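You operate a simulated robot arm through the tools that you are given. There is no shell and no other tool.

You run a simulated two-armed robot. Do the job below in one go: nothing can be reset, and whatever is moved stays where it is left.

## Task
Lock the new lower roll's shaft, move its guide to 10 cm and jog the film straight.
Fine: guide lever Free to slide, then Lock; shaft and guide locked, then hold Jog till the edge gauge points at green. Other controls stay.

The check looks at the end state, three seconds after you hand in, the way a careful person would. Anything else that was tipped, shoved, dropped, spilled or broken makes it a failure.

## Robot
Two 7-joint arms with fingered hands on one trunk that stands fixed in place. Base frame: the origin is at the foot of the trunk, x ahead of it, y to its left, z up. Lengths are in m, angles in rad, forces in N, time in s.
The left shoulder is at [0.03, 0.136, 1.005], the right one opposite. With the tool pointing down near the work surface each hand reaches from about 0.28 to 0.96 m from the base axis, measured 20 degrees to its own side. Payload 5 kg a hand.
Tool frame (each hand has its own): the origin (TCP) lies between the finger pads and is the grasp point; the fingertips stand 0.042 m ahead of it; z points along the fingers, y is the line along which they close. Largest opening 0.208 m; the body of the gripper starts 0.119 m behind the TCP. The gripper is a hand of 4 fingers: y runs from the thumb to the fingers, the wrist lies at [0, 0, -0.332] in the tool frame, and closing takes about 1.5 s.
Orientation is told as [roll, pitch, yaw] about the base's x, y, z axes, in that order, counted from this pose: with the fingers straight down and closing along the base's y, the tool's x points along the base's -x, its y along +y and its z along -z.

## Interface
- The arms move only by the tool step_arm. It takes "left_moves", "right_moves" or both (then of equal length, played together; a hand with none holds still); each is a list of rows, each a list of 6 numbers: the shift along the tool's x, y, z in m, then the turn, a rotation vector about the tool's x, y, z in rad. In form: [[x, y, z, rx, ry, rz], ...]. A call has 1 to 20 rows; each row is the pose to reach, as a shift and turn from the pose commanded when the call began, along the tool's axes at that moment. "left_grip" and "right_grip" are, for a hand that has rows, the closure, from 0 (fully open) to 1 (shut), set as the call begins (left out, the last holds). A row lasts 0.2 s, in which the tool goes at most 0.05 m and 0.15 rad; a call with a longer step from one row to the next is refused whole, and so is a gripper value outside its range. Where a pose cannot be reached the arm comes as near as it can. A force on the tool above 40 N (or 10 N above the force at the start of the call, whichever is more), or a blocked arm, ends the call early, and 0.2 s more pass. Each finger travels about 0.072 m/s and halts on what it meets, pressing with about 23 N; the grip force reading is that of the motor and also rises with nothing between the fingers. The clock runs only during rows and for 0.2 s after the last one: add rows that repeat a pose to give the fingers time. The reply holds the time, the measured pose of the TCP, the force on the tool along the base axes, the opening and the grip force, in the units named above and with some noise, with the torque about the TCP (base axes, N m) and any sound that the robot's microphone picked up.
- Cameras (640 x 400 px; columns grow to the right, rows downward): "scene" is now at [0.0584, 0.0006, 1.7509]; the picture's right is [-0.02, -1.00, 0.00], its down [-0.59, 0.01, -0.81] and it looks along [0.81, -0.02, -0.59] (base axes); focal length 312 px, centre (320, 200). "left" rides on the left gripper at [-0.101, 0, -0.145] in its tool frame; the picture's right is [0.00, -1.00, 0.00], its down [0.82, 0.00, -0.57] and it looks along [0.57, 0.00, 0.82] (tool axes); focal length 261 px, centre (320, 200). "right" rides on the right gripper at [0.101, 0, -0.145] in its tool frame; the picture's right is [0.00, 1.00, 0.00], its down [-0.82, 0.00, -0.57] and it looks along [-0.57, 0.00, 0.82] (tool axes); focal length 261 px, centre (320, 200). There is no depth. A picture from a camera that has moved, and an enlarged one, comes with that camera's place and axes in the base frame and with its lens.
- get_image(camera): a new picture of that camera. No time passes.
- lift_body(by): slides the trunk up (or, below 0, down) by that many m; the arms and the scene camera ride with it, the base frame stays. It gives what a move gives, with no picture.
- curl_fingers(finger1, finger2, finger3, thumb_bend, hand): sets how far each is bent, from 0 (flat) to 1 (curled in); at 0.3 the hand is open as for a grip, at 0.7 the pads meet at the TCP. One left out holds its place. A second passes; each finger stops where it meets its share of the squeeze, and holds until it gets a number again. A gripper value or a shape takes the hand back. It gives what a move gives, with no picture; readings hold the bend of each and the force on the fingers (four entries, about 0 where the hand has none), thumb and palm.
- set_grasp(shape, hand): the hand has 4 fingers and takes this shape, open, in about a second: jaw (thumb against the fingers, like two jaws); tri (thumb and two fingers); tip (a fingertip pinch); poke (one finger out to press); point (the index stretched); flat (the hand flat); cup (the hand cupped); fist (a fist). The gripper value then closes the fingers along that shape, each until it touches; the sizes above hold for jaw. It gives what a move gives, with no picture.
- pan_tilt(pan, tilt): turns the head with the scene camera to pan (to the left, within 2.496 rad either way) and tilt (down, from -0.506 to 1.204), counted from straight ahead of the robot. It gives what a move gives.
- close_up(camera, box): a new picture of the part [left, top, right, bottom] of that camera's present view, enlarged. No time passes.
- finish_job(): hands the job in; it is judged then, once.

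Places have to be worked out from the pictures, the camera data and where the tool is seen. Open the grippers and draw the arms clear of the work before you hand the job in, unless the task says otherwise.

The tools are called after "Request:" as name(argument=value, ...) on one line, values as JSON. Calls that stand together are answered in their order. step_arm: Moves the arms, as the interface text tells. Its arguments: {"type":"object","properties":{"left_moves":{"type":"array","items":{"type":"array","items":{"type":"number"}}},"left_grip":{"type":"number"},"right_moves":{"type":"array","items":{"type":"array","items":{"type":"number"}}},"right_grip":{"type":"number"}},"required":[]} The other tools are called the same way: lift_body (by) slides the trunk up or down; set_grasp (shape, hand) gives the hand a shape; curl_fingers (finger1, finger2, finger3, thumb_bend, hand) moves the fingers one by one; pan_tilt (pan, tilt) turns the head that bears the scene camera; get_image (camera) takes a picture; close_up (camera, box) takes an enlarged picture of a part of a camera's view; finish_job () hands the job in.

At the start:

```text
time: 0.0
left_tcp_pos: [0.7136, 0.2998, 1.4242]
left_tool_rot: [-0.001, 0.001, 0.001]
left_force: [0.5, 0.9, -0.6]
left_ft_torque: [0.02, -0.01, -0.02]
left_gripper_width: 0.2076
left_gripper_force: 0.1
left_shape: jaw
left_bend: [0.3, 0.3, 0.3, 0.3]
left_finger forces: [0.1, 0.0, 0.1, 0.2, 0.1, 0.0]
right_tcp_pos: [0.6413, -0.3123, 1.4249]
right_tool_rot: [-0.001, -0.001, 0.001]
right_force: [0.2, 0.2, 0.6]
right_ft_torque: [0.02, 0.02, -0.03]
right_gripper_width: 0.2081
right_gripper_force: 0.0
right_shape: jaw
right_bend: [0.3, 0.3, 0.3, 0.3]
right_finger forces: [0.0, 0.0, 0.0, 0.1, 0.0, 0.1]
trunk travel left (down, up): [-0.025, 0.465]
head pan, tilt: [-0.019, 0.632]
```

scene: 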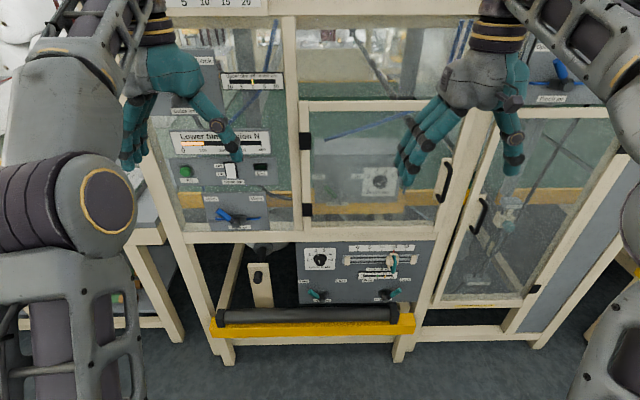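
right: 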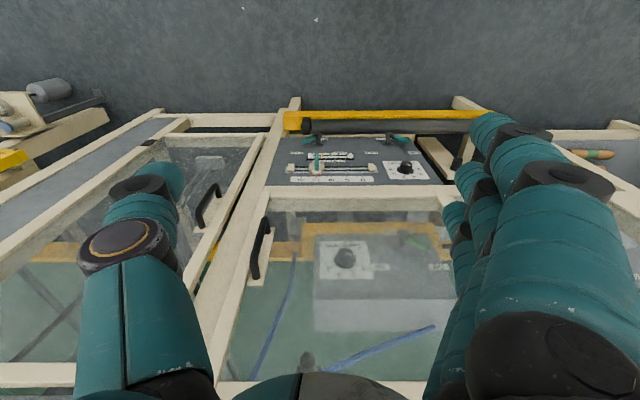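
left: 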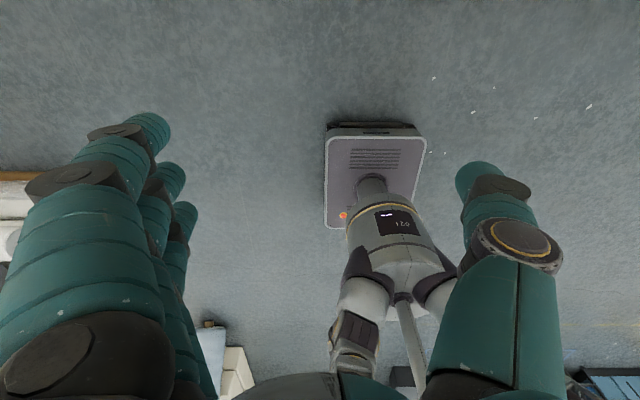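

The scene shows a machine with an upper control panel on the left and a lower panel behind the roll. I'll enlarge the parts of the scene view to read the labels.

Request:
close_up(camera="scene", box=[290, 230, 450, 330])

Request:
close_up(camera="scene", box=[160, 50, 320, 150])

Request:
close_up(camera="scene", box=[160, 140, 320, 240])

Request:
close_up(camera="scene", box=[200, 230, 360, 330])

```text
4.00 times, centred on (370, 280) of scene
camera zoom: at [0.0584, 0.0006, 1.7509], right [-0.02, -1.0, 0.0], down [-0.59, 0.01, -0.81], along [0.81, -0.02, -0.59], focal length 1247 px, centre (120, -120)
```

zoom: 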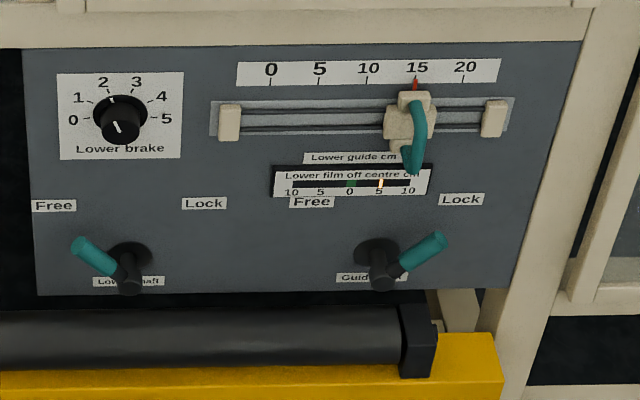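

```text
4.00 times, centred on (240, 100) of scene
camera zoom: at [0.0584, 0.0006, 1.7509], right [-0.02, -1.0, 0.0], down [-0.59, 0.01, -0.81], along [0.81, -0.02, -0.59], focal length 1247 px, centre (640, 600)
```

zoom: 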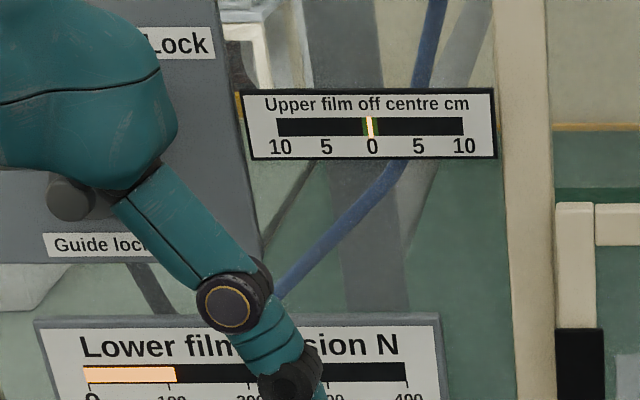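

```text
4.00 times, centred on (240, 190) of scene
camera zoom: at [0.0584, 0.0006, 1.7509], right [-0.02, -1.0, 0.0], down [-0.59, 0.01, -0.81], along [0.81, -0.02, -0.59], focal length 1247 px, centre (640, 240)
```

zoom: 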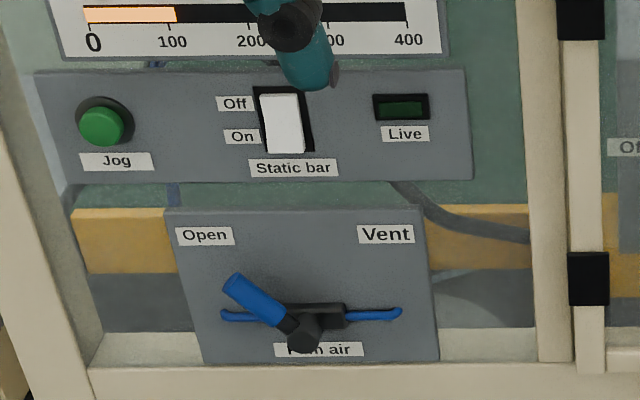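

```text
4.00 times, centred on (280, 280) of scene
camera zoom: at [0.0584, 0.0006, 1.7509], right [-0.02, -1.0, 0.0], down [-0.59, 0.01, -0.81], along [0.81, -0.02, -0.59], focal length 1247 px, centre (480, -120)
```

zoom: 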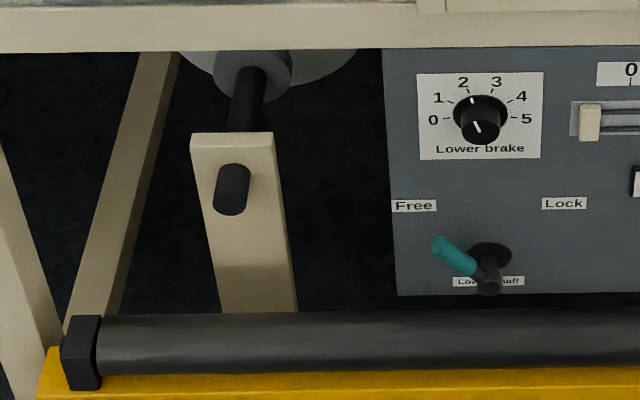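

I'll zoom in the right-hand camera on the lower panel to triangulate positions against the scene view.

Request:
close_up(camera="right", box=[260, 100, 450, 220])

Request:
close_up(camera="scene", box=[340, 230, 440, 310])

Request:
close_up(camera="scene", box=[165, 130, 265, 240])

```text
3.33 times, centred on (355, 160) of right
camera zoom: at [0.539, -0.3118, 1.569], right [0.0, 1.0, 0.0], down [0.82, 0.0, 0.57], along [0.57, 0.0, -0.82], focal length 869 px, centre (203, 333)
```

zoom: 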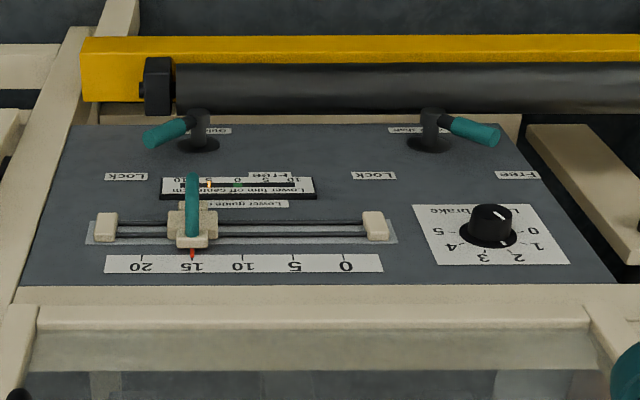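

```text
5.00 times, centred on (390, 270) of scene
camera zoom: at [0.0584, 0.0006, 1.7509], right [-0.02, -1.0, 0.0], down [-0.59, 0.01, -0.81], along [0.81, -0.02, -0.59], focal length 1559 px, centre (-30, -150)
```

zoom: 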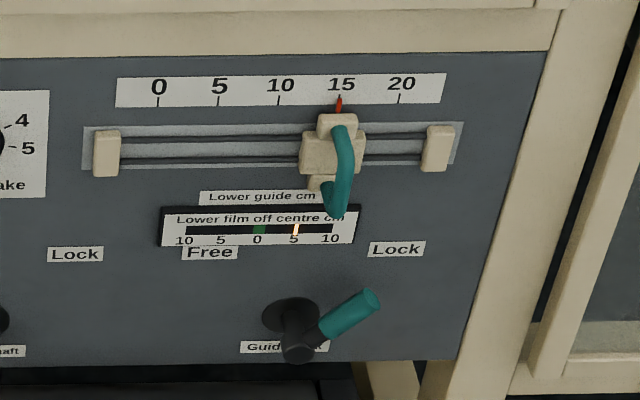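

```text
3.64 times, centred on (215, 185) of scene
camera zoom: at [0.0584, 0.0006, 1.7509], right [-0.02, -1.0, 0.0], down [-0.59, 0.01, -0.81], along [0.81, -0.02, -0.59], focal length 1134 px, centre (702, 254)
```

zoom: 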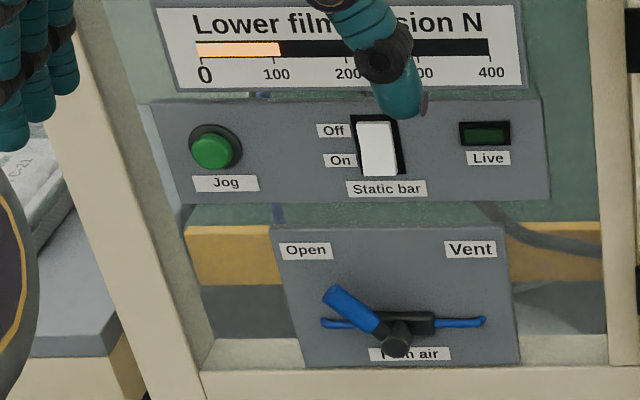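

Triangulating the two views puts the lower panel at x≈0.97. The guide lever hub is near (0.97,-0.317,0.54), the shaft lever hub near (0.97,-0.028,0.54), and the carriage pointer near (0.967,-0.321,0.83). I'll lower the right hand well in front of the machine while pitching it to point forward.

Request:
step_arm(right_moves=[[-0.005, 0, 0.045, 0, -0.13, 0], [-0.01, 0, 0.09, 0, -0.26, 0], [-0.015, 0, 0.135, 0, -0.39, 0], [-0.02, 0, 0.18, 0, -0.52, 0], [-0.025, 0, 0.225, 0, -0.65, 0], [-0.03, 0, 0.27, 0, -0.78, 0], [-0.035, 0, 0.315, 0, -0.91, 0], [-0.04, 0, 0.36, 0, -1.04, 0], [-0.045, 0, 0.405, 0, -1.17, 0], [-0.05, 0, 0.45, 0, -1.3, 0], [-0.055, 0, 0.495, 0, -1.43, 0], [-0.06, 0, 0.54, 0, -1.5708, 0]])

```text
time: 2.6
left_tcp_pos: [0.7148, 0.2938, 1.4229]
left_tool_rot: [0.002, 0.001, -0.005]
left_force: [0.8, -2.0, -0.8]
left_ft_torque: [0.25, 0.15, 0.0]
left_gripper_width: 0.2079
left_gripper_force: 0.1
left_shape: jaw
left_bend: [0.3, 0.3, 0.3, 0.3]
left_finger forces: [0.0, 0.0, 0.0, 0.1, 0.1, 0.1]
right_tcp_pos: [0.7388, -0.0396, 1.225]
right_tool_rot: [-1.397, -0.323, 2.09]
right_force: [0.7, -3.0, -0.8]
right_ft_torque: [0.08, 0.02, 0.42]
right_gripper_width: 0.2078
right_gripper_force: 0.1
right_shape: jaw
right_bend: [0.3, 0.3, 0.3, 0.3]
right_finger forces: [0.1, 0.1, 0.0, 0.1, 0.0, 0.0]
right hand out of reach, approached as far as the arm can: row 7, 10, 11, 12
trunk travel left (down, up): [-0.025, 0.465]
head pan, tilt: [-0.019, 0.632]
stopped in row 12 (right hand): the force on the tool passed its limit at 52 N (the readings are from after the stop); the commanded pose is now the measured one
```

The arm couldn't follow that path: it's in an odd pose and touched something at 52 N. I'll look at what happened before doing anything else.

Request:
get_image(camera="scene")

Request:
get_image(camera="right")

Request:
get_image(camera="left")

```text
taken
camera scene: at [0.0585, -0.0029, 1.7509], right [-0.02, -1.0, 0.0], down [-0.59, 0.01, -0.81], along [0.81, -0.02, -0.59], focal length 312 px, centre (320, 200)
```

scene: 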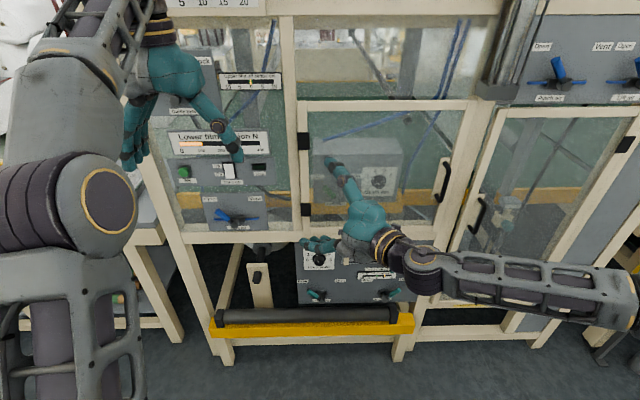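

```text
taken
camera right: at [0.6654, -0.1991, 1.2156], right [-0.31, 0.19, -0.93], down [-0.86, 0.37, 0.36], along [0.41, 0.91, 0.05], focal length 261 px, centre (320, 200)
```

right: 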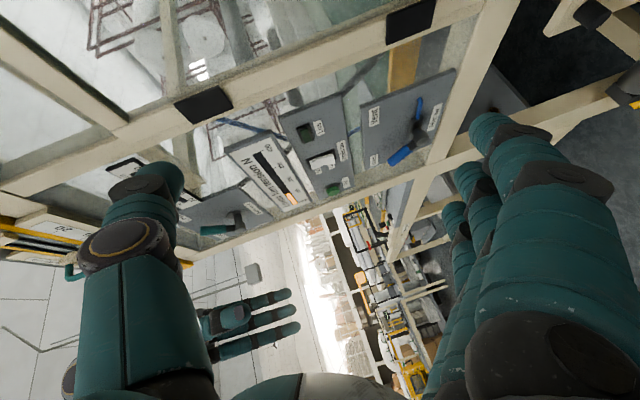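

```text
taken
camera left: at [0.8169, 0.2924, 1.5678], right [0.0, -1.0, 0.0], down [-0.82, 0.0, 0.57], along [-0.57, 0.0, -0.82], focal length 261 px, centre (320, 200)
```

left: 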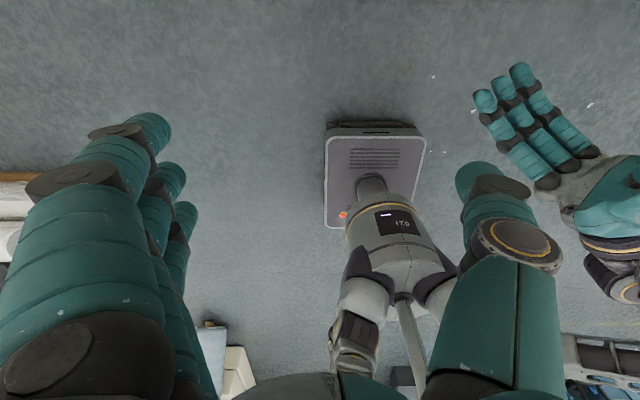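

The hand now points forward-left with the thumb up and the elbow swung out to the right. I'll pan the head right to see what the elbow may have touched.

Request:
pan_tilt(pan=-0.9, tilt=0.7)

Request:
get_image(camera="scene")

```text
time: 3.8
left_tcp_pos: [0.713, 0.2988, 1.4234]
left_tool_rot: [0.0, 0.001, 0.0]
left_force: [0.1, 0.4, -0.3]
left_ft_torque: [0.01, 0.0, -0.01]
left_gripper_width: 0.2076
left_gripper_force: 0.0
left_shape: jaw
left_bend: [0.3, 0.3, 0.3, 0.3]
left_finger forces: [0.1, 0.1, 0.0, 0.0, 0.0, 0.1]
right_tcp_pos: [0.74, -0.0365, 1.2237]
right_tool_rot: [-1.398, -0.324, 2.089]
right_force: [-0.3, 0.7, 0.5]
right_ft_torque: [0.0, 0.0, 0.03]
right_gripper_width: 0.208
right_gripper_force: 0.0
right_shape: jaw
right_bend: [0.3, 0.3, 0.3, 0.3]
right_finger forces: [0.0, 0.1, 0.0, 0.0, 0.1, 0.0]
trunk travel left (down, up): [-0.025, 0.465]
head pan, tilt: [-0.901, 0.7]
```

```text
taken
camera scene: at [0.0238, -0.0644, 1.7451], right [-0.78, -0.62, 0.0], down [-0.4, 0.5, -0.76], along [0.48, -0.6, -0.64], focal length 312 px, centre (320, 200)
```

scene: 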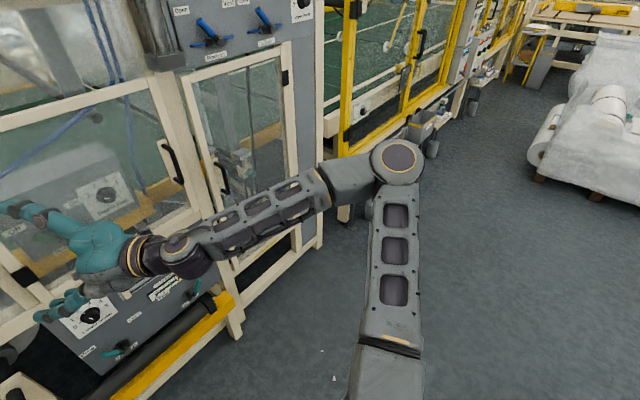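

The elbow looks free of everything, so the 52 N was most likely the arm jerking as it reconfigured. I'll now turn the tool to point straight at the panel with the thumb up, which looks natural for this arm, while lowering gently.

Request:
step_arm(right_moves=[[0.0184, 0.022, 0.0067, 0.0316, 0.0677, -0.0338], [0.0369, 0.044, 0.0134, 0.0631, 0.1355, -0.0676], [0.0553, 0.066, 0.0201, 0.0947, 0.2032, -0.1014], [0.0737, 0.088, 0.0268, 0.1262, 0.271, -0.1353], [0.0922, 0.11, 0.0335, 0.1578, 0.3387, -0.1691], [0.1106, 0.132, 0.0402, 0.1893, 0.4064, -0.2029], [0.1291, 0.1541, 0.0469, 0.2209, 0.4742, -0.2367], [0.1475, 0.1761, 0.0536, 0.2524, 0.5419, -0.2705]])

Request:
pan_tilt(pan=-0.1, tilt=0.75)

Request:
get_image(camera="scene")

Request:
get_image(camera="right")

```text
time: 5.6
left_tcp_pos: [0.7128, 0.3016, 1.4239]
left_tool_rot: [-0.001, -0.001, 0.0]
left_force: [-0.3, 1.6, 0.2]
left_ft_torque: [-0.18, -0.09, 0.0]
left_gripper_width: 0.2078
left_gripper_force: 0.0
left_shape: jaw
left_bend: [0.3, 0.3, 0.3, 0.3]
left_finger forces: [0.1, 0.0, 0.1, 0.0, 0.0, 0.1]
right_tcp_pos: [0.8006, -0.1782, 1.1005]
right_tool_rot: [-1.466, -0.047, 1.762]
right_force: [0.3, 1.0, 0.9]
right_ft_torque: [-0.04, 0.03, -0.17]
right_gripper_width: 0.2083
right_gripper_force: 0.0
right_shape: jaw
right_bend: [0.3, 0.3, 0.3, 0.3]
right_finger forces: [0.1, 0.1, 0.0, 0.1, 0.0, 0.0]
right hand out of reach, approached as far as the arm can: row 4, 5, 6, 7, 8
trunk travel left (down, up): [-0.025, 0.465]
head pan, tilt: [-0.901, 0.7]
```

```text
time: 6.7
left_tcp_pos: [0.7138, 0.2988, 1.4236]
left_tool_rot: [0.001, 0.002, -0.002]
left_force: [-0.2, 0.3, 0.3]
left_ft_torque: [0.03, 0.01, -0.01]
left_gripper_width: 0.2079
left_gripper_force: 0.0
left_shape: jaw
left_bend: [0.3, 0.3, 0.3, 0.3]
left_finger forces: [0.1, 0.1, 0.0, 0.0, 0.1, 0.0]
right_tcp_pos: [0.8001, -0.1793, 1.1008]
right_tool_rot: [-1.463, -0.05, 1.758]
right_force: [-0.1, 0.2, 0.1]
right_ft_torque: [0.0, 0.0, 0.02]
right_gripper_width: 0.208
right_gripper_force: 0.0
right_shape: jaw
right_bend: [0.3, 0.3, 0.3, 0.3]
right_finger forces: [0.0, 0.1, 0.0, 0.1, 0.0, 0.0]
trunk travel left (down, up): [-0.025, 0.465]
head pan, tilt: [-0.099, 0.75]
```

```text
taken
camera scene: at [0.0534, -0.006, 1.7408], right [-0.1, -0.99, 0.0], down [-0.68, 0.07, -0.73], along [0.73, -0.07, -0.68], focal length 312 px, centre (320, 200)
```

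scene: 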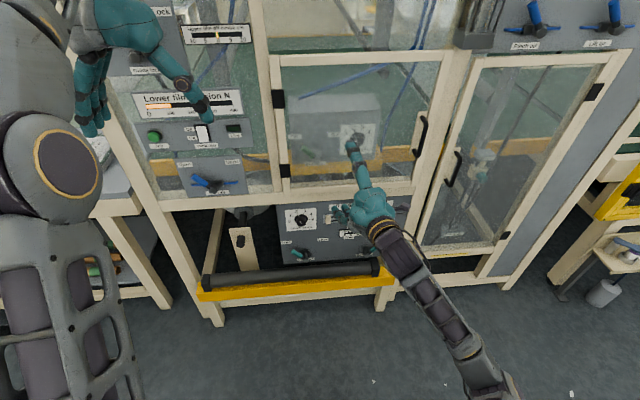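

```text
taken
camera right: at [0.677, -0.3061, 1.1101], right [-0.12, 0.03, -0.99], down [-0.71, 0.69, 0.11], along [0.69, 0.72, -0.06], focal length 261 px, centre (320, 200)
```

right: 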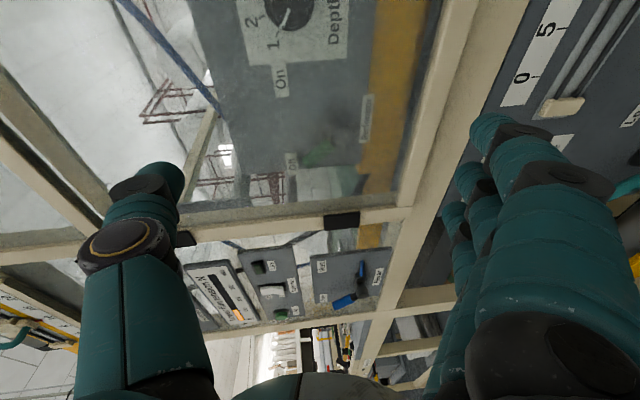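

The hand is now nearly straight at the panel, at (0.80,-0.18,1.10). I'll set the poke shape and see where the pressing finger lies.

Request:
set_grasp(shape="poke", hand="right")

Request:
get_image(camera="right")

Request:
get_image(camera="scene")

Request:
close_up(camera="scene", box=[320, 130, 440, 260])

```text
time: 7.6
left_tcp_pos: [0.7131, 0.2988, 1.4234]
left_tool_rot: [0.001, 0.002, -0.001]
left_force: [0.1, 0.7, -0.3]
left_ft_torque: [-0.01, -0.01, 0.02]
left_gripper_width: 0.2078
left_gripper_force: 0.1
left_shape: jaw
left_bend: [0.3, 0.3, 0.3, 0.3]
left_finger forces: [0.1, 0.1, 0.0, 0.0, 0.0, 0.0]
right_tcp_pos: [0.8006, -0.1801, 1.1012]
right_tool_rot: [-1.463, -0.051, 1.759]
right_force: [0.4, 0.0, -0.2]
right_ft_torque: [-0.03, 0.01, 0.0]
right_gripper_width: 0.0
right_gripper_force: 0.0
right_shape: poke
right_bend: [1.0, 1.0, 1.0, 0.45]
right_finger forces: [0.0, 0.1, 0.1, 0.0, 0.1, 0.1]
trunk travel left (down, up): [-0.025, 0.465]
head pan, tilt: [-0.099, 0.75]
```

```text
taken
camera right: at [0.677, -0.306, 1.1102], right [-0.12, 0.03, -0.99], down [-0.71, 0.69, 0.11], along [0.69, 0.72, -0.06], focal length 261 px, centre (320, 200)
```

right: 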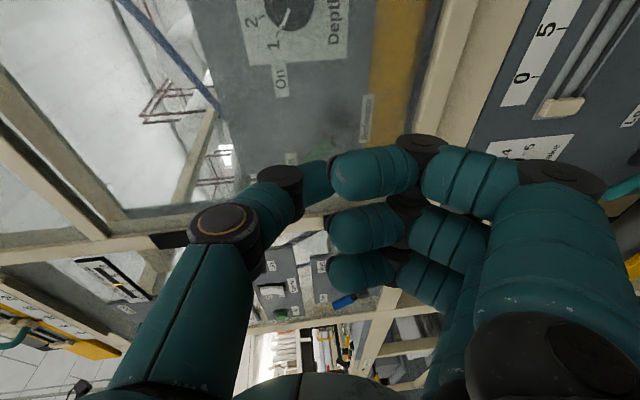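

```text
taken
camera scene: at [0.0534, -0.006, 1.7408], right [-0.1, -1.0, 0.0], down [-0.68, 0.07, -0.73], along [0.73, -0.07, -0.68], focal length 312 px, centre (320, 200)
```

scene: 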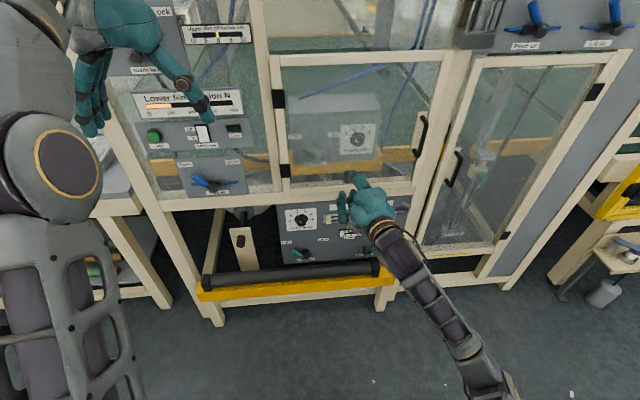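

```text
3.08 times, centred on (380, 195) of scene
camera zoom: at [0.0534, -0.006, 1.7408], right [-0.1, -1.0, 0.0], down [-0.68, 0.07, -0.73], along [0.73, -0.07, -0.68], focal length 959 px, centre (135, 215)
```

zoom: 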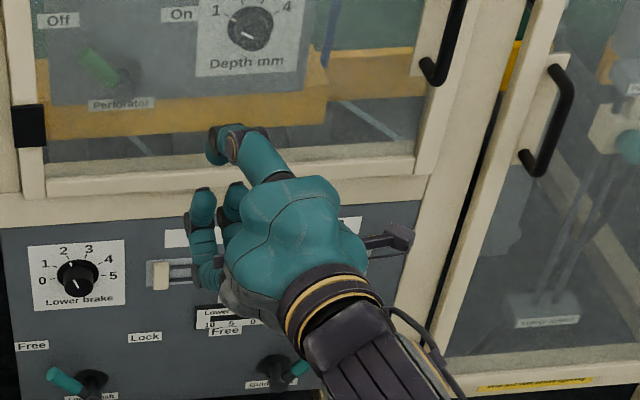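

In this hand, poke curls all the fingers and leaves only the thumb partly out. I'll try the "point" shape instead.

Request:
set_grasp(shape="point", hand="right")

Request:
get_image(camera="right")

Request:
close_up(camera="scene", box=[320, 130, 440, 260])

```text
time: 8.5
left_tcp_pos: [0.7141, 0.2978, 1.4245]
left_tool_rot: [0.0, 0.002, 0.001]
left_force: [0.4, 0.4, 0.1]
left_ft_torque: [0.0, 0.02, -0.01]
left_gripper_width: 0.2079
left_gripper_force: 0.1
left_shape: jaw
left_bend: [0.3, 0.3, 0.3, 0.3]
left_finger forces: [0.0, 0.0, 0.0, 0.1, 0.0, 0.1]
right_tcp_pos: [0.8005, -0.18, 1.1015]
right_tool_rot: [-1.464, -0.051, 1.76]
right_force: [-0.6, 0.3, 0.1]
right_ft_torque: [-0.02, -0.02, -0.01]
right_gripper_width: 0.2017
right_gripper_force: 0.0
right_shape: point
right_bend: [0.7, 1.0, 1.0, 0.93]
right_finger forces: [0.0, 0.0, 0.0, 0.0, 0.0, 0.1]
trunk travel left (down, up): [-0.025, 0.465]
head pan, tilt: [-0.099, 0.75]
```

```text
taken
camera right: at [0.677, -0.306, 1.1101], right [-0.12, 0.03, -0.99], down [-0.71, 0.69, 0.11], along [0.69, 0.72, -0.06], focal length 261 px, centre (320, 200)
```

right: 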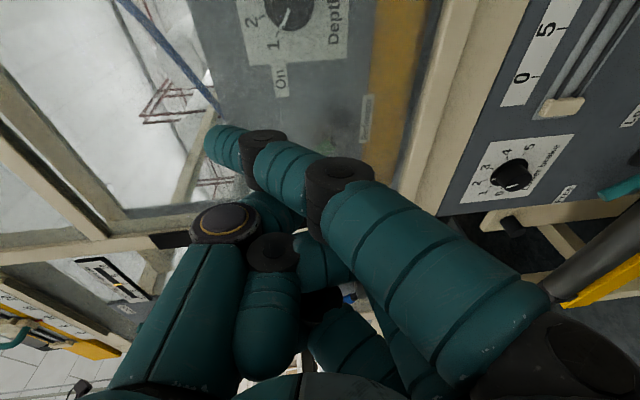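

```text
3.08 times, centred on (380, 195) of scene
camera zoom: at [0.0534, -0.006, 1.7408], right [-0.1, -1.0, 0.0], down [-0.68, 0.07, -0.73], along [0.73, -0.07, -0.68], focal length 959 px, centre (135, 215)
```

zoom: 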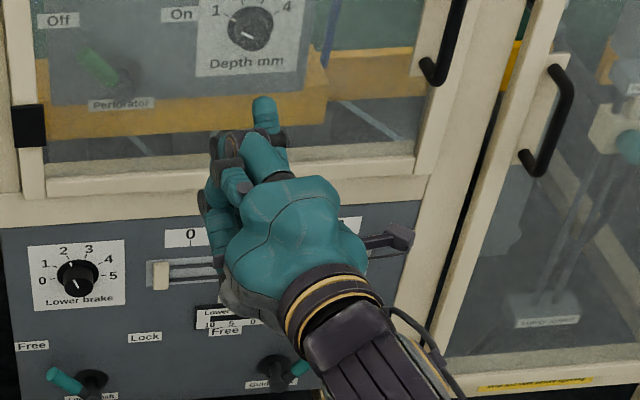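

In "point" the index tip lies well off-axis, at roughly tool (0.035,-0.067,0.014). I'll try the fingertip pinch, closed, to get a compact poker near the tool axis.

Request:
set_grasp(shape="tip", hand="right")

Request:
get_image(camera="right")

Request:
step_arm(right_moves=[[0, 0, 0, 0, 0, 0], [0, 0, 0, 0, 0, 0], [0, 0, 0, 0, 0, 0], [0, 0, 0, 0, 0, 0], [0, 0, 0, 0, 0, 0], [0, 0, 0, 0, 0, 0], [0, 0, 0, 0, 0, 0], [0, 0, 0, 0, 0, 0]], right_grip=1.0)

Request:
get_image(camera="right")

Request:
close_up(camera="scene", box=[320, 130, 440, 260])

```text
time: 9.4
left_tcp_pos: [0.7146, 0.2986, 1.4232]
left_tool_rot: [-0.001, 0.002, 0.001]
left_force: [0.3, -0.5, 0.7]
left_ft_torque: [0.03, 0.03, 0.04]
left_gripper_width: 0.2077
left_gripper_force: 0.0
left_shape: jaw
left_bend: [0.3, 0.3, 0.3, 0.3]
left_finger forces: [0.0, 0.1, 0.1, 0.1, 0.0, 0.1]
right_tcp_pos: [0.8002, -0.1794, 1.1014]
right_tool_rot: [-1.465, -0.05, 1.76]
right_force: [0.1, 0.4, -0.6]
right_ft_torque: [-0.01, 0.0, 0.01]
right_gripper_width: 0.208
right_gripper_force: 0.1
right_shape: tip
right_bend: [0.06, 0.3, 0.05, 0.3]
right_finger forces: [0.1, 0.0, 0.0, 0.1, 0.0, 0.0]
trunk travel left (down, up): [-0.025, 0.465]
head pan, tilt: [-0.099, 0.75]
```

```text
taken
camera right: at [0.6771, -0.306, 1.1102], right [-0.12, 0.03, -0.99], down [-0.71, 0.69, 0.11], along [0.69, 0.72, -0.06], focal length 261 px, centre (320, 200)
```

right: 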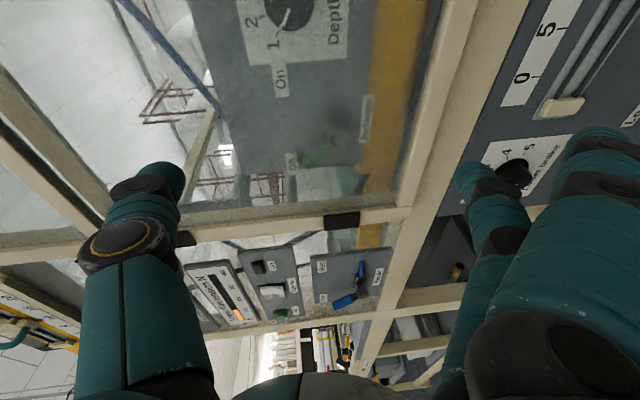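

```text
time: 11.2
left_tcp_pos: [0.7133, 0.2976, 1.4244]
left_tool_rot: [0.001, 0.002, -0.001]
left_force: [-0.7, -1.2, -0.1]
left_ft_torque: [0.03, 0.01, 0.01]
left_gripper_width: 0.2081
left_gripper_force: 0.0
left_shape: jaw
left_bend: [0.3, 0.3, 0.3, 0.3]
left_finger forces: [0.0, 0.1, 0.1, 0.0, 0.0, 0.1]
right_tcp_pos: [0.8008, -0.1784, 1.1006]
right_tool_rot: [-1.464, -0.051, 1.76]
right_force: [0.0, -0.4, -0.3]
right_ft_torque: [0.05, -0.07, -0.01]
right_gripper_width: 0.0001
right_gripper_force: 18.5
right_shape: tip
right_bend: [0.13, 0.7, 0.13, 0.7]
right_finger forces: [0.1, 0.1, 0.0, 0.0, 0.0, 0.0]
trunk travel left (down, up): [-0.025, 0.465]
head pan, tilt: [-0.099, 0.75]
```

```text
taken
camera right: at [0.6771, -0.306, 1.1101], right [-0.12, 0.03, -0.99], down [-0.71, 0.69, 0.11], along [0.69, 0.72, -0.06], focal length 261 px, centre (320, 200)
```

right: 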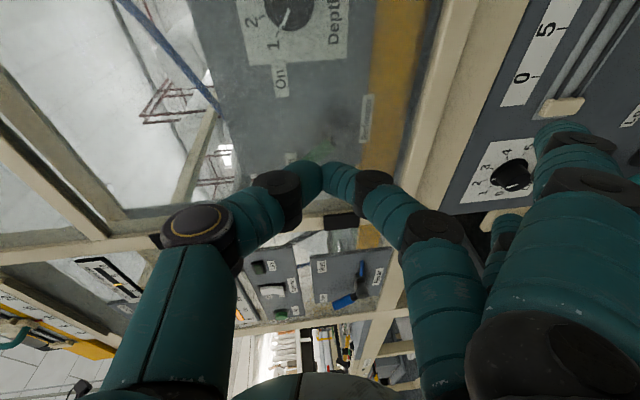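

```text
3.08 times, centred on (380, 195) of scene
camera zoom: at [0.0535, -0.006, 1.7408], right [-0.1, -1.0, 0.0], down [-0.68, 0.07, -0.73], along [0.73, -0.07, -0.68], focal length 959 px, centre (135, 215)
```

zoom: 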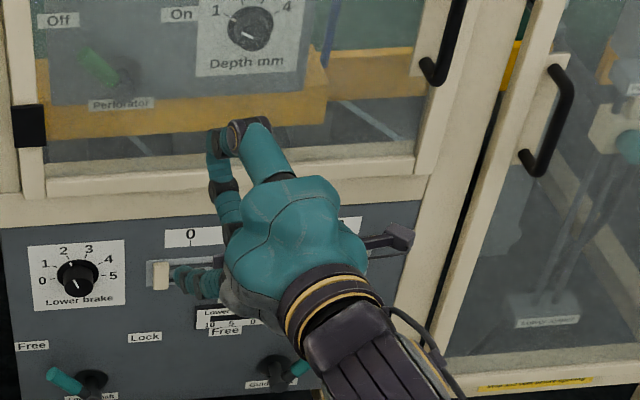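

The pinch closes right on the tool axis, with its tip about 0.03–0.04 m ahead. The two spare fingers stick out, so I'll curl them in while keeping thumb and middle finger pinched.

Request:
curl_fingers(hand="right", finger1=1.0, finger2=0.7, finger3=1.0, thumb_bend=0.7)

Request:
get_image(camera="right")

Request:
close_up(camera="scene", box=[320, 130, 440, 260])

```text
time: 12.2
left_tcp_pos: [0.7145, 0.2985, 1.4232]
left_tool_rot: [0.001, 0.003, 0.002]
left_force: [0.6, 0.3, -1.0]
left_ft_torque: [0.02, 0.03, 0.02]
left_gripper_width: 0.2079
left_gripper_force: 0.0
left_shape: jaw
left_bend: [0.3, 0.3, 0.3, 0.3]
left_finger forces: [0.0, 0.0, 0.1, 0.0, 0.0, 0.1]
right_tcp_pos: [0.8003, -0.1804, 1.1021]
right_tool_rot: [-1.464, -0.051, 1.761]
right_force: [0.3, 0.0, 0.1]
right_ft_torque: [-0.01, -0.01, 0.0]
right_gripper_width: 0.0717
right_gripper_force: 0.0
right_shape: fingers
right_bend: [1.0, 0.7, 1.0, 0.7]
right_finger forces: [0.1, 0.1, 0.1, 0.1, 0.1, 0.0]
trunk travel left (down, up): [-0.025, 0.465]
head pan, tilt: [-0.099, 0.75]
```

```text
taken
camera right: at [0.6771, -0.306, 1.1101], right [-0.12, 0.03, -0.99], down [-0.71, 0.69, 0.11], along [0.69, 0.72, -0.06], focal length 261 px, centre (320, 200)
```

right: 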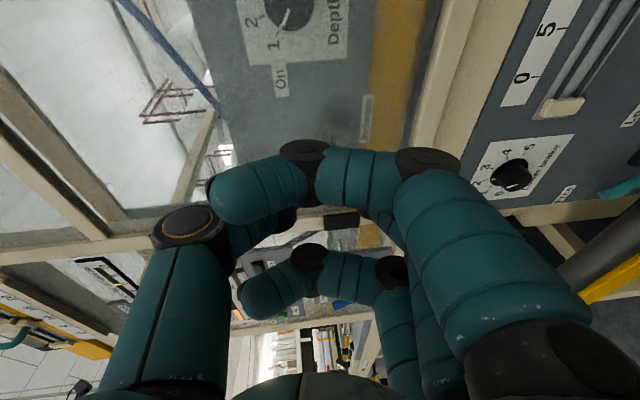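

```text
3.08 times, centred on (380, 195) of scene
camera zoom: at [0.0535, -0.006, 1.7408], right [-0.1, -1.0, 0.0], down [-0.68, 0.07, -0.73], along [0.73, -0.07, -0.68], focal length 959 px, centre (135, 215)
```

zoom: 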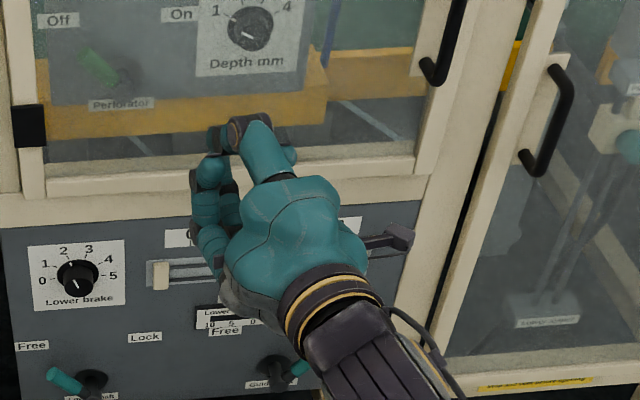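

Curled fingers end up alongside the pinch, so that shape isn't narrow. A fully closed jaw should make a thin blade that is horizontal in this thumb-up pose, and its side edge can push the levers. I'll set that and look.

Request:
set_grasp(shape="jaw", hand="right")

Request:
step_arm(right_moves=[[0, 0, 0, 0, 0, 0], [0, 0, 0, 0, 0, 0], [0, 0, 0, 0, 0, 0], [0, 0, 0, 0, 0, 0], [0, 0, 0, 0, 0, 0], [0, 0, 0, 0, 0, 0], [0, 0, 0, 0, 0, 0], [0, 0, 0, 0, 0, 0]], right_grip=1.0)

Request:
get_image(camera="right")

Request:
close_up(camera="scene", box=[320, 130, 440, 260])

```text
time: 13.1
left_tcp_pos: [0.7132, 0.298, 1.4248]
left_tool_rot: [-0.001, 0.002, 0.001]
left_force: [-0.2, -0.3, -0.2]
left_ft_torque: [0.02, 0.0, -0.02]
left_gripper_width: 0.2079
left_gripper_force: 0.0
left_shape: jaw
left_bend: [0.3, 0.3, 0.3, 0.3]
left_finger forces: [0.0, 0.0, 0.0, 0.0, 0.0, 0.0]
right_tcp_pos: [0.7998, -0.1792, 1.0998]
right_tool_rot: [-1.465, -0.051, 1.759]
right_force: [0.9, 0.3, -0.6]
right_ft_torque: [0.03, -0.01, 0.03]
right_gripper_width: 0.208
right_gripper_force: 0.0
right_shape: jaw
right_bend: [0.3, 0.3, 0.3, 0.3]
right_finger forces: [0.0, 0.1, 0.0, 0.0, 0.0, 0.0]
trunk travel left (down, up): [-0.025, 0.465]
head pan, tilt: [-0.099, 0.75]
```

```text
time: 14.9
left_tcp_pos: [0.7148, 0.2994, 1.4236]
left_tool_rot: [0.001, 0.002, 0.0]
left_force: [-0.1, 0.5, -1.2]
left_ft_torque: [-0.03, -0.01, -0.01]
left_gripper_width: 0.2082
left_gripper_force: 0.0
left_shape: jaw
left_bend: [0.3, 0.3, 0.3, 0.3]
left_finger forces: [0.1, 0.0, 0.1, 0.1, 0.0, 0.1]
right_tcp_pos: [0.8009, -0.1798, 1.1018]
right_tool_rot: [-1.464, -0.051, 1.757]
right_force: [-0.4, -0.4, -0.1]
right_ft_torque: [0.0, 0.01, -0.02]
right_gripper_width: 0.0
right_gripper_force: 18.8
right_shape: jaw
right_bend: [0.7, 0.7, 0.7, 0.7]
right_finger forces: [0.0, 0.0, 0.0, 0.0, 0.0, 0.0]
trunk travel left (down, up): [-0.025, 0.465]
head pan, tilt: [-0.099, 0.75]
```

```text
taken
camera right: at [0.6771, -0.306, 1.1101], right [-0.12, 0.03, -0.99], down [-0.71, 0.69, 0.11], along [0.69, 0.72, -0.06], focal length 261 px, centre (320, 200)
```

right: 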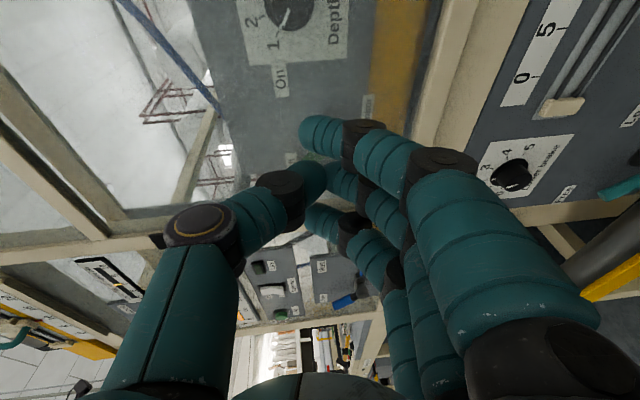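

```text
3.08 times, centred on (380, 195) of scene
camera zoom: at [0.0535, -0.006, 1.7408], right [-0.1, -1.0, 0.0], down [-0.68, 0.07, -0.73], along [0.73, -0.07, -0.68], focal length 959 px, centre (135, 215)
```

zoom: 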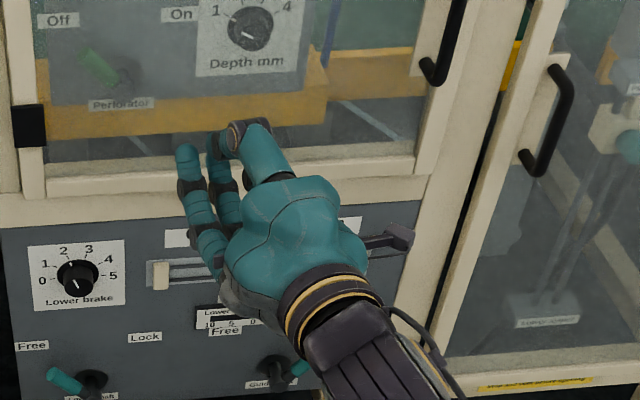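

With the jaw closed, the fingertips curl across the tool axis, so the edge is thicker than I want. The open fingers looked like straight posts on the +y side. I'll open the three fingers to 0.3 and curl the thumb out of the way.

Request:
curl_fingers(hand="right", finger1=0.3, finger2=0.3, finger3=0.3, thumb_bend=1.0)

Request:
get_image(camera="right")

Request:
get_image(camera="scene")

Request:
close_up(camera="scene", box=[320, 130, 440, 260])

```text
time: 15.9
left_tcp_pos: [0.7136, 0.2996, 1.4245]
left_tool_rot: [-0.002, 0.001, -0.001]
left_force: [0.1, -0.2, -0.2]
left_ft_torque: [-0.02, 0.0, 0.02]
left_gripper_width: 0.2081
left_gripper_force: 0.0
left_shape: jaw
left_bend: [0.3, 0.3, 0.3, 0.3]
left_finger forces: [0.1, 0.0, 0.1, 0.0, 0.1, 0.1]
right_tcp_pos: [0.7996, -0.18, 1.1011]
right_tool_rot: [-1.465, -0.051, 1.759]
right_force: [0.4, 0.1, 0.3]
right_ft_torque: [0.0, 0.02, 0.01]
right_gripper_width: 0.09
right_gripper_force: 0.0
right_shape: fingers
right_bend: [0.3, 0.3, 0.3, 1.0]
right_finger forces: [0.1, 0.0, 0.0, 0.0, 0.0, 0.0]
trunk travel left (down, up): [-0.025, 0.465]
head pan, tilt: [-0.099, 0.75]
```

```text
taken
camera right: at [0.6771, -0.306, 1.1101], right [-0.12, 0.03, -0.99], down [-0.71, 0.69, 0.11], along [0.69, 0.72, -0.06], focal length 261 px, centre (320, 200)
```

right: 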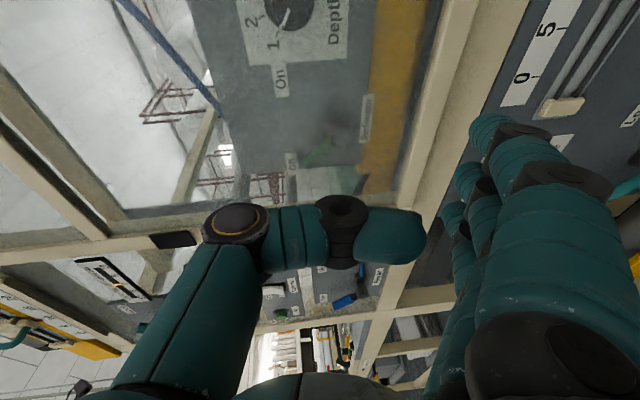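

```text
taken
camera scene: at [0.0535, -0.006, 1.7408], right [-0.1, -1.0, 0.0], down [-0.68, 0.07, -0.73], along [0.73, -0.07, -0.68], focal length 312 px, centre (320, 200)
```

scene: 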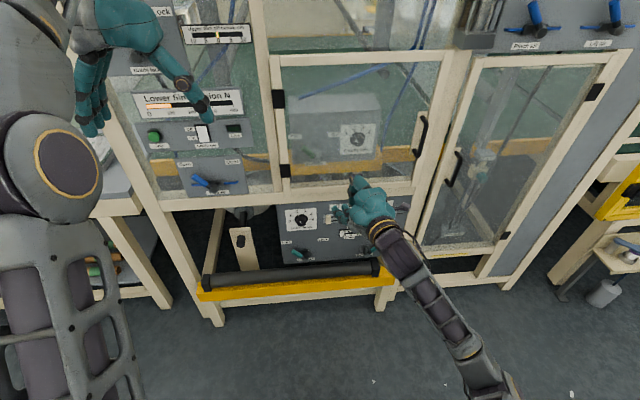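

```text
3.08 times, centred on (380, 195) of scene
camera zoom: at [0.0535, -0.006, 1.7408], right [-0.1, -1.0, 0.0], down [-0.68, 0.07, -0.73], along [0.73, -0.07, -0.68], focal length 959 px, centre (135, 215)
```

zoom: 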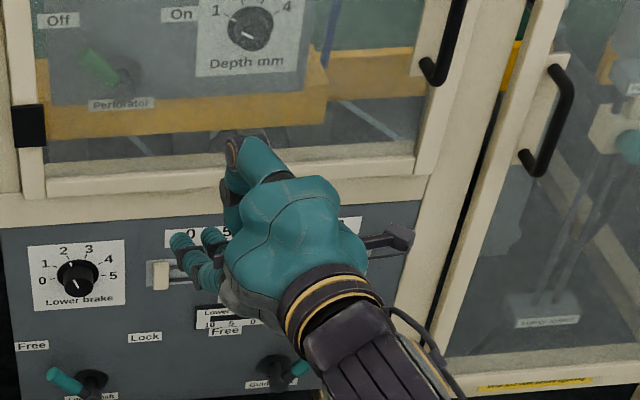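

The three fingers form straight posts with tips at about tool (±0.041, 0.118, 0.042), and the thumb is tucked behind. For the shaft lever I'll move to TCP ≈ (0.82, 0.09, 0.69) with the tool straight ahead, still short of the panel.

Request:
step_arm(right_moves=[[-0.0171, 0.0296, 0.0082, 0.0079, 0.0137, -0.0029], [-0.0343, 0.0591, 0.0165, 0.0159, 0.0274, -0.0058], [-0.0514, 0.0887, 0.0247, 0.0238, 0.0411, -0.0087], [-0.0686, 0.1183, 0.0329, 0.0318, 0.0548, -0.0116], [-0.0857, 0.1478, 0.0411, 0.0397, 0.0685, -0.0145], [-0.1029, 0.1774, 0.0494, 0.0477, 0.0822, -0.0174], [-0.12, 0.207, 0.0576, 0.0556, 0.0959, -0.0204], [-0.1371, 0.2365, 0.0658, 0.0636, 0.1095, -0.0233], [-0.1543, 0.2661, 0.0741, 0.0715, 0.1232, -0.0262], [-0.1714, 0.2956, 0.0823, 0.0795, 0.1369, -0.0291], [-0.1886, 0.3252, 0.0905, 0.0874, 0.1506, -0.032], [-0.2057, 0.3548, 0.0987, 0.0954, 0.1643, -0.0349], [-0.2229, 0.3843, 0.107, 0.1033, 0.178, -0.0378], [-0.24, 0.4139, 0.1152, 0.1113, 0.1917, -0.0407], [-0.24, 0.4139, 0.1152, 0.1113, 0.1917, -0.0407], [-0.24, 0.4139, 0.1152, 0.1113, 0.1917, -0.0407]])

Request:
get_image(camera="scene")

Request:
get_image(camera="right")

```text
time: 19.3
left_tcp_pos: [0.7151, 0.3007, 1.4234]
left_tool_rot: [0.0, 0.001, -0.001]
left_force: [1.7, 1.1, -0.8]
left_ft_torque: [-0.08, 0.09, -0.01]
left_gripper_width: 0.2076
left_gripper_force: 0.0
left_shape: jaw
left_bend: [0.3, 0.3, 0.3, 0.3]
left_finger forces: [0.1, 0.0, 0.0, 0.0, 0.0, 0.0]
right_tcp_pos: [0.9369, -0.1353, 0.8086]
right_tool_rot: [-1.367, -0.037, 1.926]
right_force: [0.2, 0.1, -1.1]
right_ft_torque: [0.01, 0.02, -0.04]
right_gripper_width: 0.0899
right_gripper_force: 0.1
right_shape: fingers
right_bend: [0.3, 0.3, 0.3, 1.0]
right_finger forces: [0.1, 0.0, 0.0, 0.1, 0.0, 0.1]
right hand out of reach, approached as far as the arm can: row 1, 2, 3, 4, 5, 6, 7, 8, 9, 10, 11, 12, 13, 14, 15, 16
trunk travel left (down, up): [-0.025, 0.465]
head pan, tilt: [-0.099, 0.75]
```

```text
taken
camera scene: at [0.0545, -0.0048, 1.7408], right [-0.1, -1.0, 0.0], down [-0.68, 0.07, -0.73], along [0.73, -0.07, -0.68], focal length 312 px, centre (320, 200)
```

scene: 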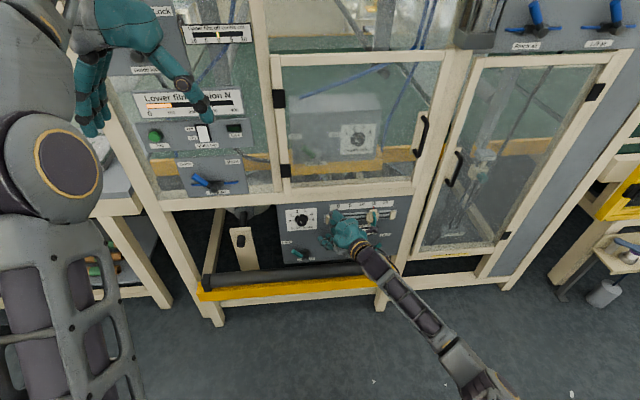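

```text
taken
camera right: at [0.838, -0.2803, 0.833], right [-0.2, -0.03, -0.98], down [-0.81, 0.57, 0.15], along [0.55, 0.82, -0.14], focal length 261 px, centre (320, 200)
```

right: 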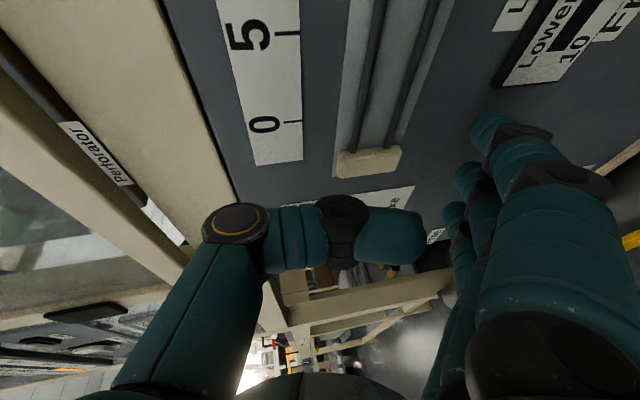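

The arm didn't reach that target and drifted close to the panel without touching it. I suspect the commanded pose had differed from the measured one. I'll back off a little along the tool axis to learn which reference is in force.

Request:
step_arm(right_moves=[[0, 0, -0.03, 0, 0, 0], [0, 0, -0.06, 0, 0, 0], [0, 0, -0.06, 0, 0, 0]])

```text
time: 20.1
left_tcp_pos: [0.7131, 0.2997, 1.4236]
left_tool_rot: [-0.001, 0.002, 0.002]
left_force: [-0.1, 0.3, 0.6]
left_ft_torque: [-0.02, 0.02, -0.02]
left_gripper_width: 0.2078
left_gripper_force: 0.1
left_shape: jaw
left_bend: [0.3, 0.3, 0.3, 0.3]
left_finger forces: [0.0, 0.0, 0.1, 0.0, 0.1, 0.0]
right_tcp_pos: [0.8756, -0.1537, 0.8233]
right_tool_rot: [-1.369, -0.037, 1.926]
right_force: [-0.3, -0.3, 0.2]
right_ft_torque: [0.01, -0.02, 0.02]
right_gripper_width: 0.0902
right_gripper_force: 0.1
right_shape: fingers
right_bend: [0.3, 0.3, 0.3, 1.0]
right_finger forces: [0.1, 0.1, 0.0, 0.0, 0.0, 0.0]
trunk travel left (down, up): [-0.025, 0.465]
head pan, tilt: [-0.099, 0.75]
```

That confirms the reference is the pose actually reached. I don't need a perfectly straight hand, so I'll keep this orientation (about 20° left, 11° down) and shift left, down and slightly back to test reach.

Request:
step_arm(right_moves=[[-0.0268, 0.016, 0.0014, 0, 0, 0], [-0.0535, 0.032, 0.0028, 0, 0, 0], [-0.0803, 0.0481, 0.0042, 0, 0, 0], [-0.1071, 0.0641, 0.0056, 0, 0, 0]])

```text
time: 21.1
left_tcp_pos: [0.7141, 0.2986, 1.4236]
left_tool_rot: [0.0, 0.002, -0.002]
left_force: [-0.9, -0.5, 0.0]
left_ft_torque: [-0.01, 0.01, 0.01]
left_gripper_width: 0.2079
left_gripper_force: 0.1
left_shape: jaw
left_bend: [0.3, 0.3, 0.3, 0.3]
left_finger forces: [0.1, 0.1, 0.0, 0.1, 0.0, 0.0]
right_tcp_pos: [0.8501, -0.0996, 0.7952]
right_tool_rot: [-1.333, -0.05, 1.995]
right_force: [0.1, -0.4, 0.1]
right_ft_torque: [0.03, -0.01, 0.07]
right_gripper_width: 0.0902
right_gripper_force: 0.1
right_shape: fingers
right_bend: [0.3, 0.3, 0.3, 1.0]
right_finger forces: [0.0, 0.1, 0.0, 0.0, 0.0, 0.0]
right hand out of reach, approached as far as the arm can: row 1, 2, 3, 4
trunk travel left (down, up): [-0.025, 0.465]
head pan, tilt: [-0.099, 0.75]
```

The wrist limit turns the hand further left as it moves left. I'll look at the whole arm to understand its configuration.

Request:
pan_tilt(pan=-0.6, tilt=0.95)

Request:
get_image(camera="scene")

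```text
time: 22.0
left_tcp_pos: [0.7139, 0.2982, 1.4238]
left_tool_rot: [-0.001, 0.001, 0.0]
left_force: [0.3, 0.6, 0.2]
left_ft_torque: [-0.02, -0.02, 0.02]
left_gripper_width: 0.208
left_gripper_force: 0.1
left_shape: jaw
left_bend: [0.3, 0.3, 0.3, 0.3]
left_finger forces: [0.0, 0.0, 0.0, 0.0, 0.0, 0.0]
right_tcp_pos: [0.8497, -0.0997, 0.796]
right_tool_rot: [-1.33, -0.05, 1.995]
right_force: [0.4, 0.3, -0.1]
right_ft_torque: [-0.01, 0.06, 0.0]
right_gripper_width: 0.0902
right_gripper_force: 0.0
right_shape: fingers
right_bend: [0.3, 0.3, 0.3, 1.0]
right_finger forces: [0.1, 0.0, 0.0, 0.1, 0.0, 0.0]
trunk travel left (down, up): [-0.025, 0.465]
head pan, tilt: [-0.6, 0.949]
```

```text
taken
camera scene: at [0.0311, -0.0388, 1.7253], right [-0.56, -0.83, 0.0], down [-0.67, 0.46, -0.58], along [0.48, -0.33, -0.81], focal length 312 px, centre (320, 200)
```

scene: 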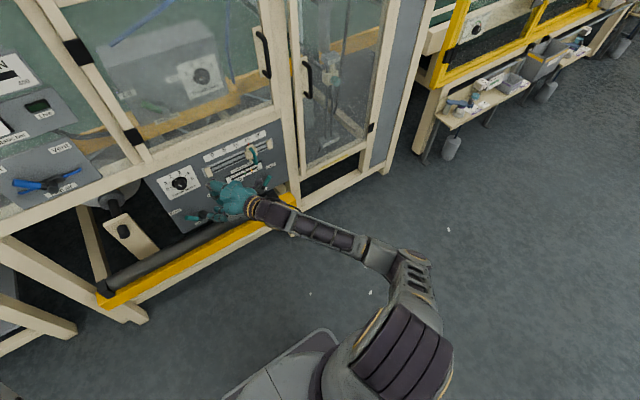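

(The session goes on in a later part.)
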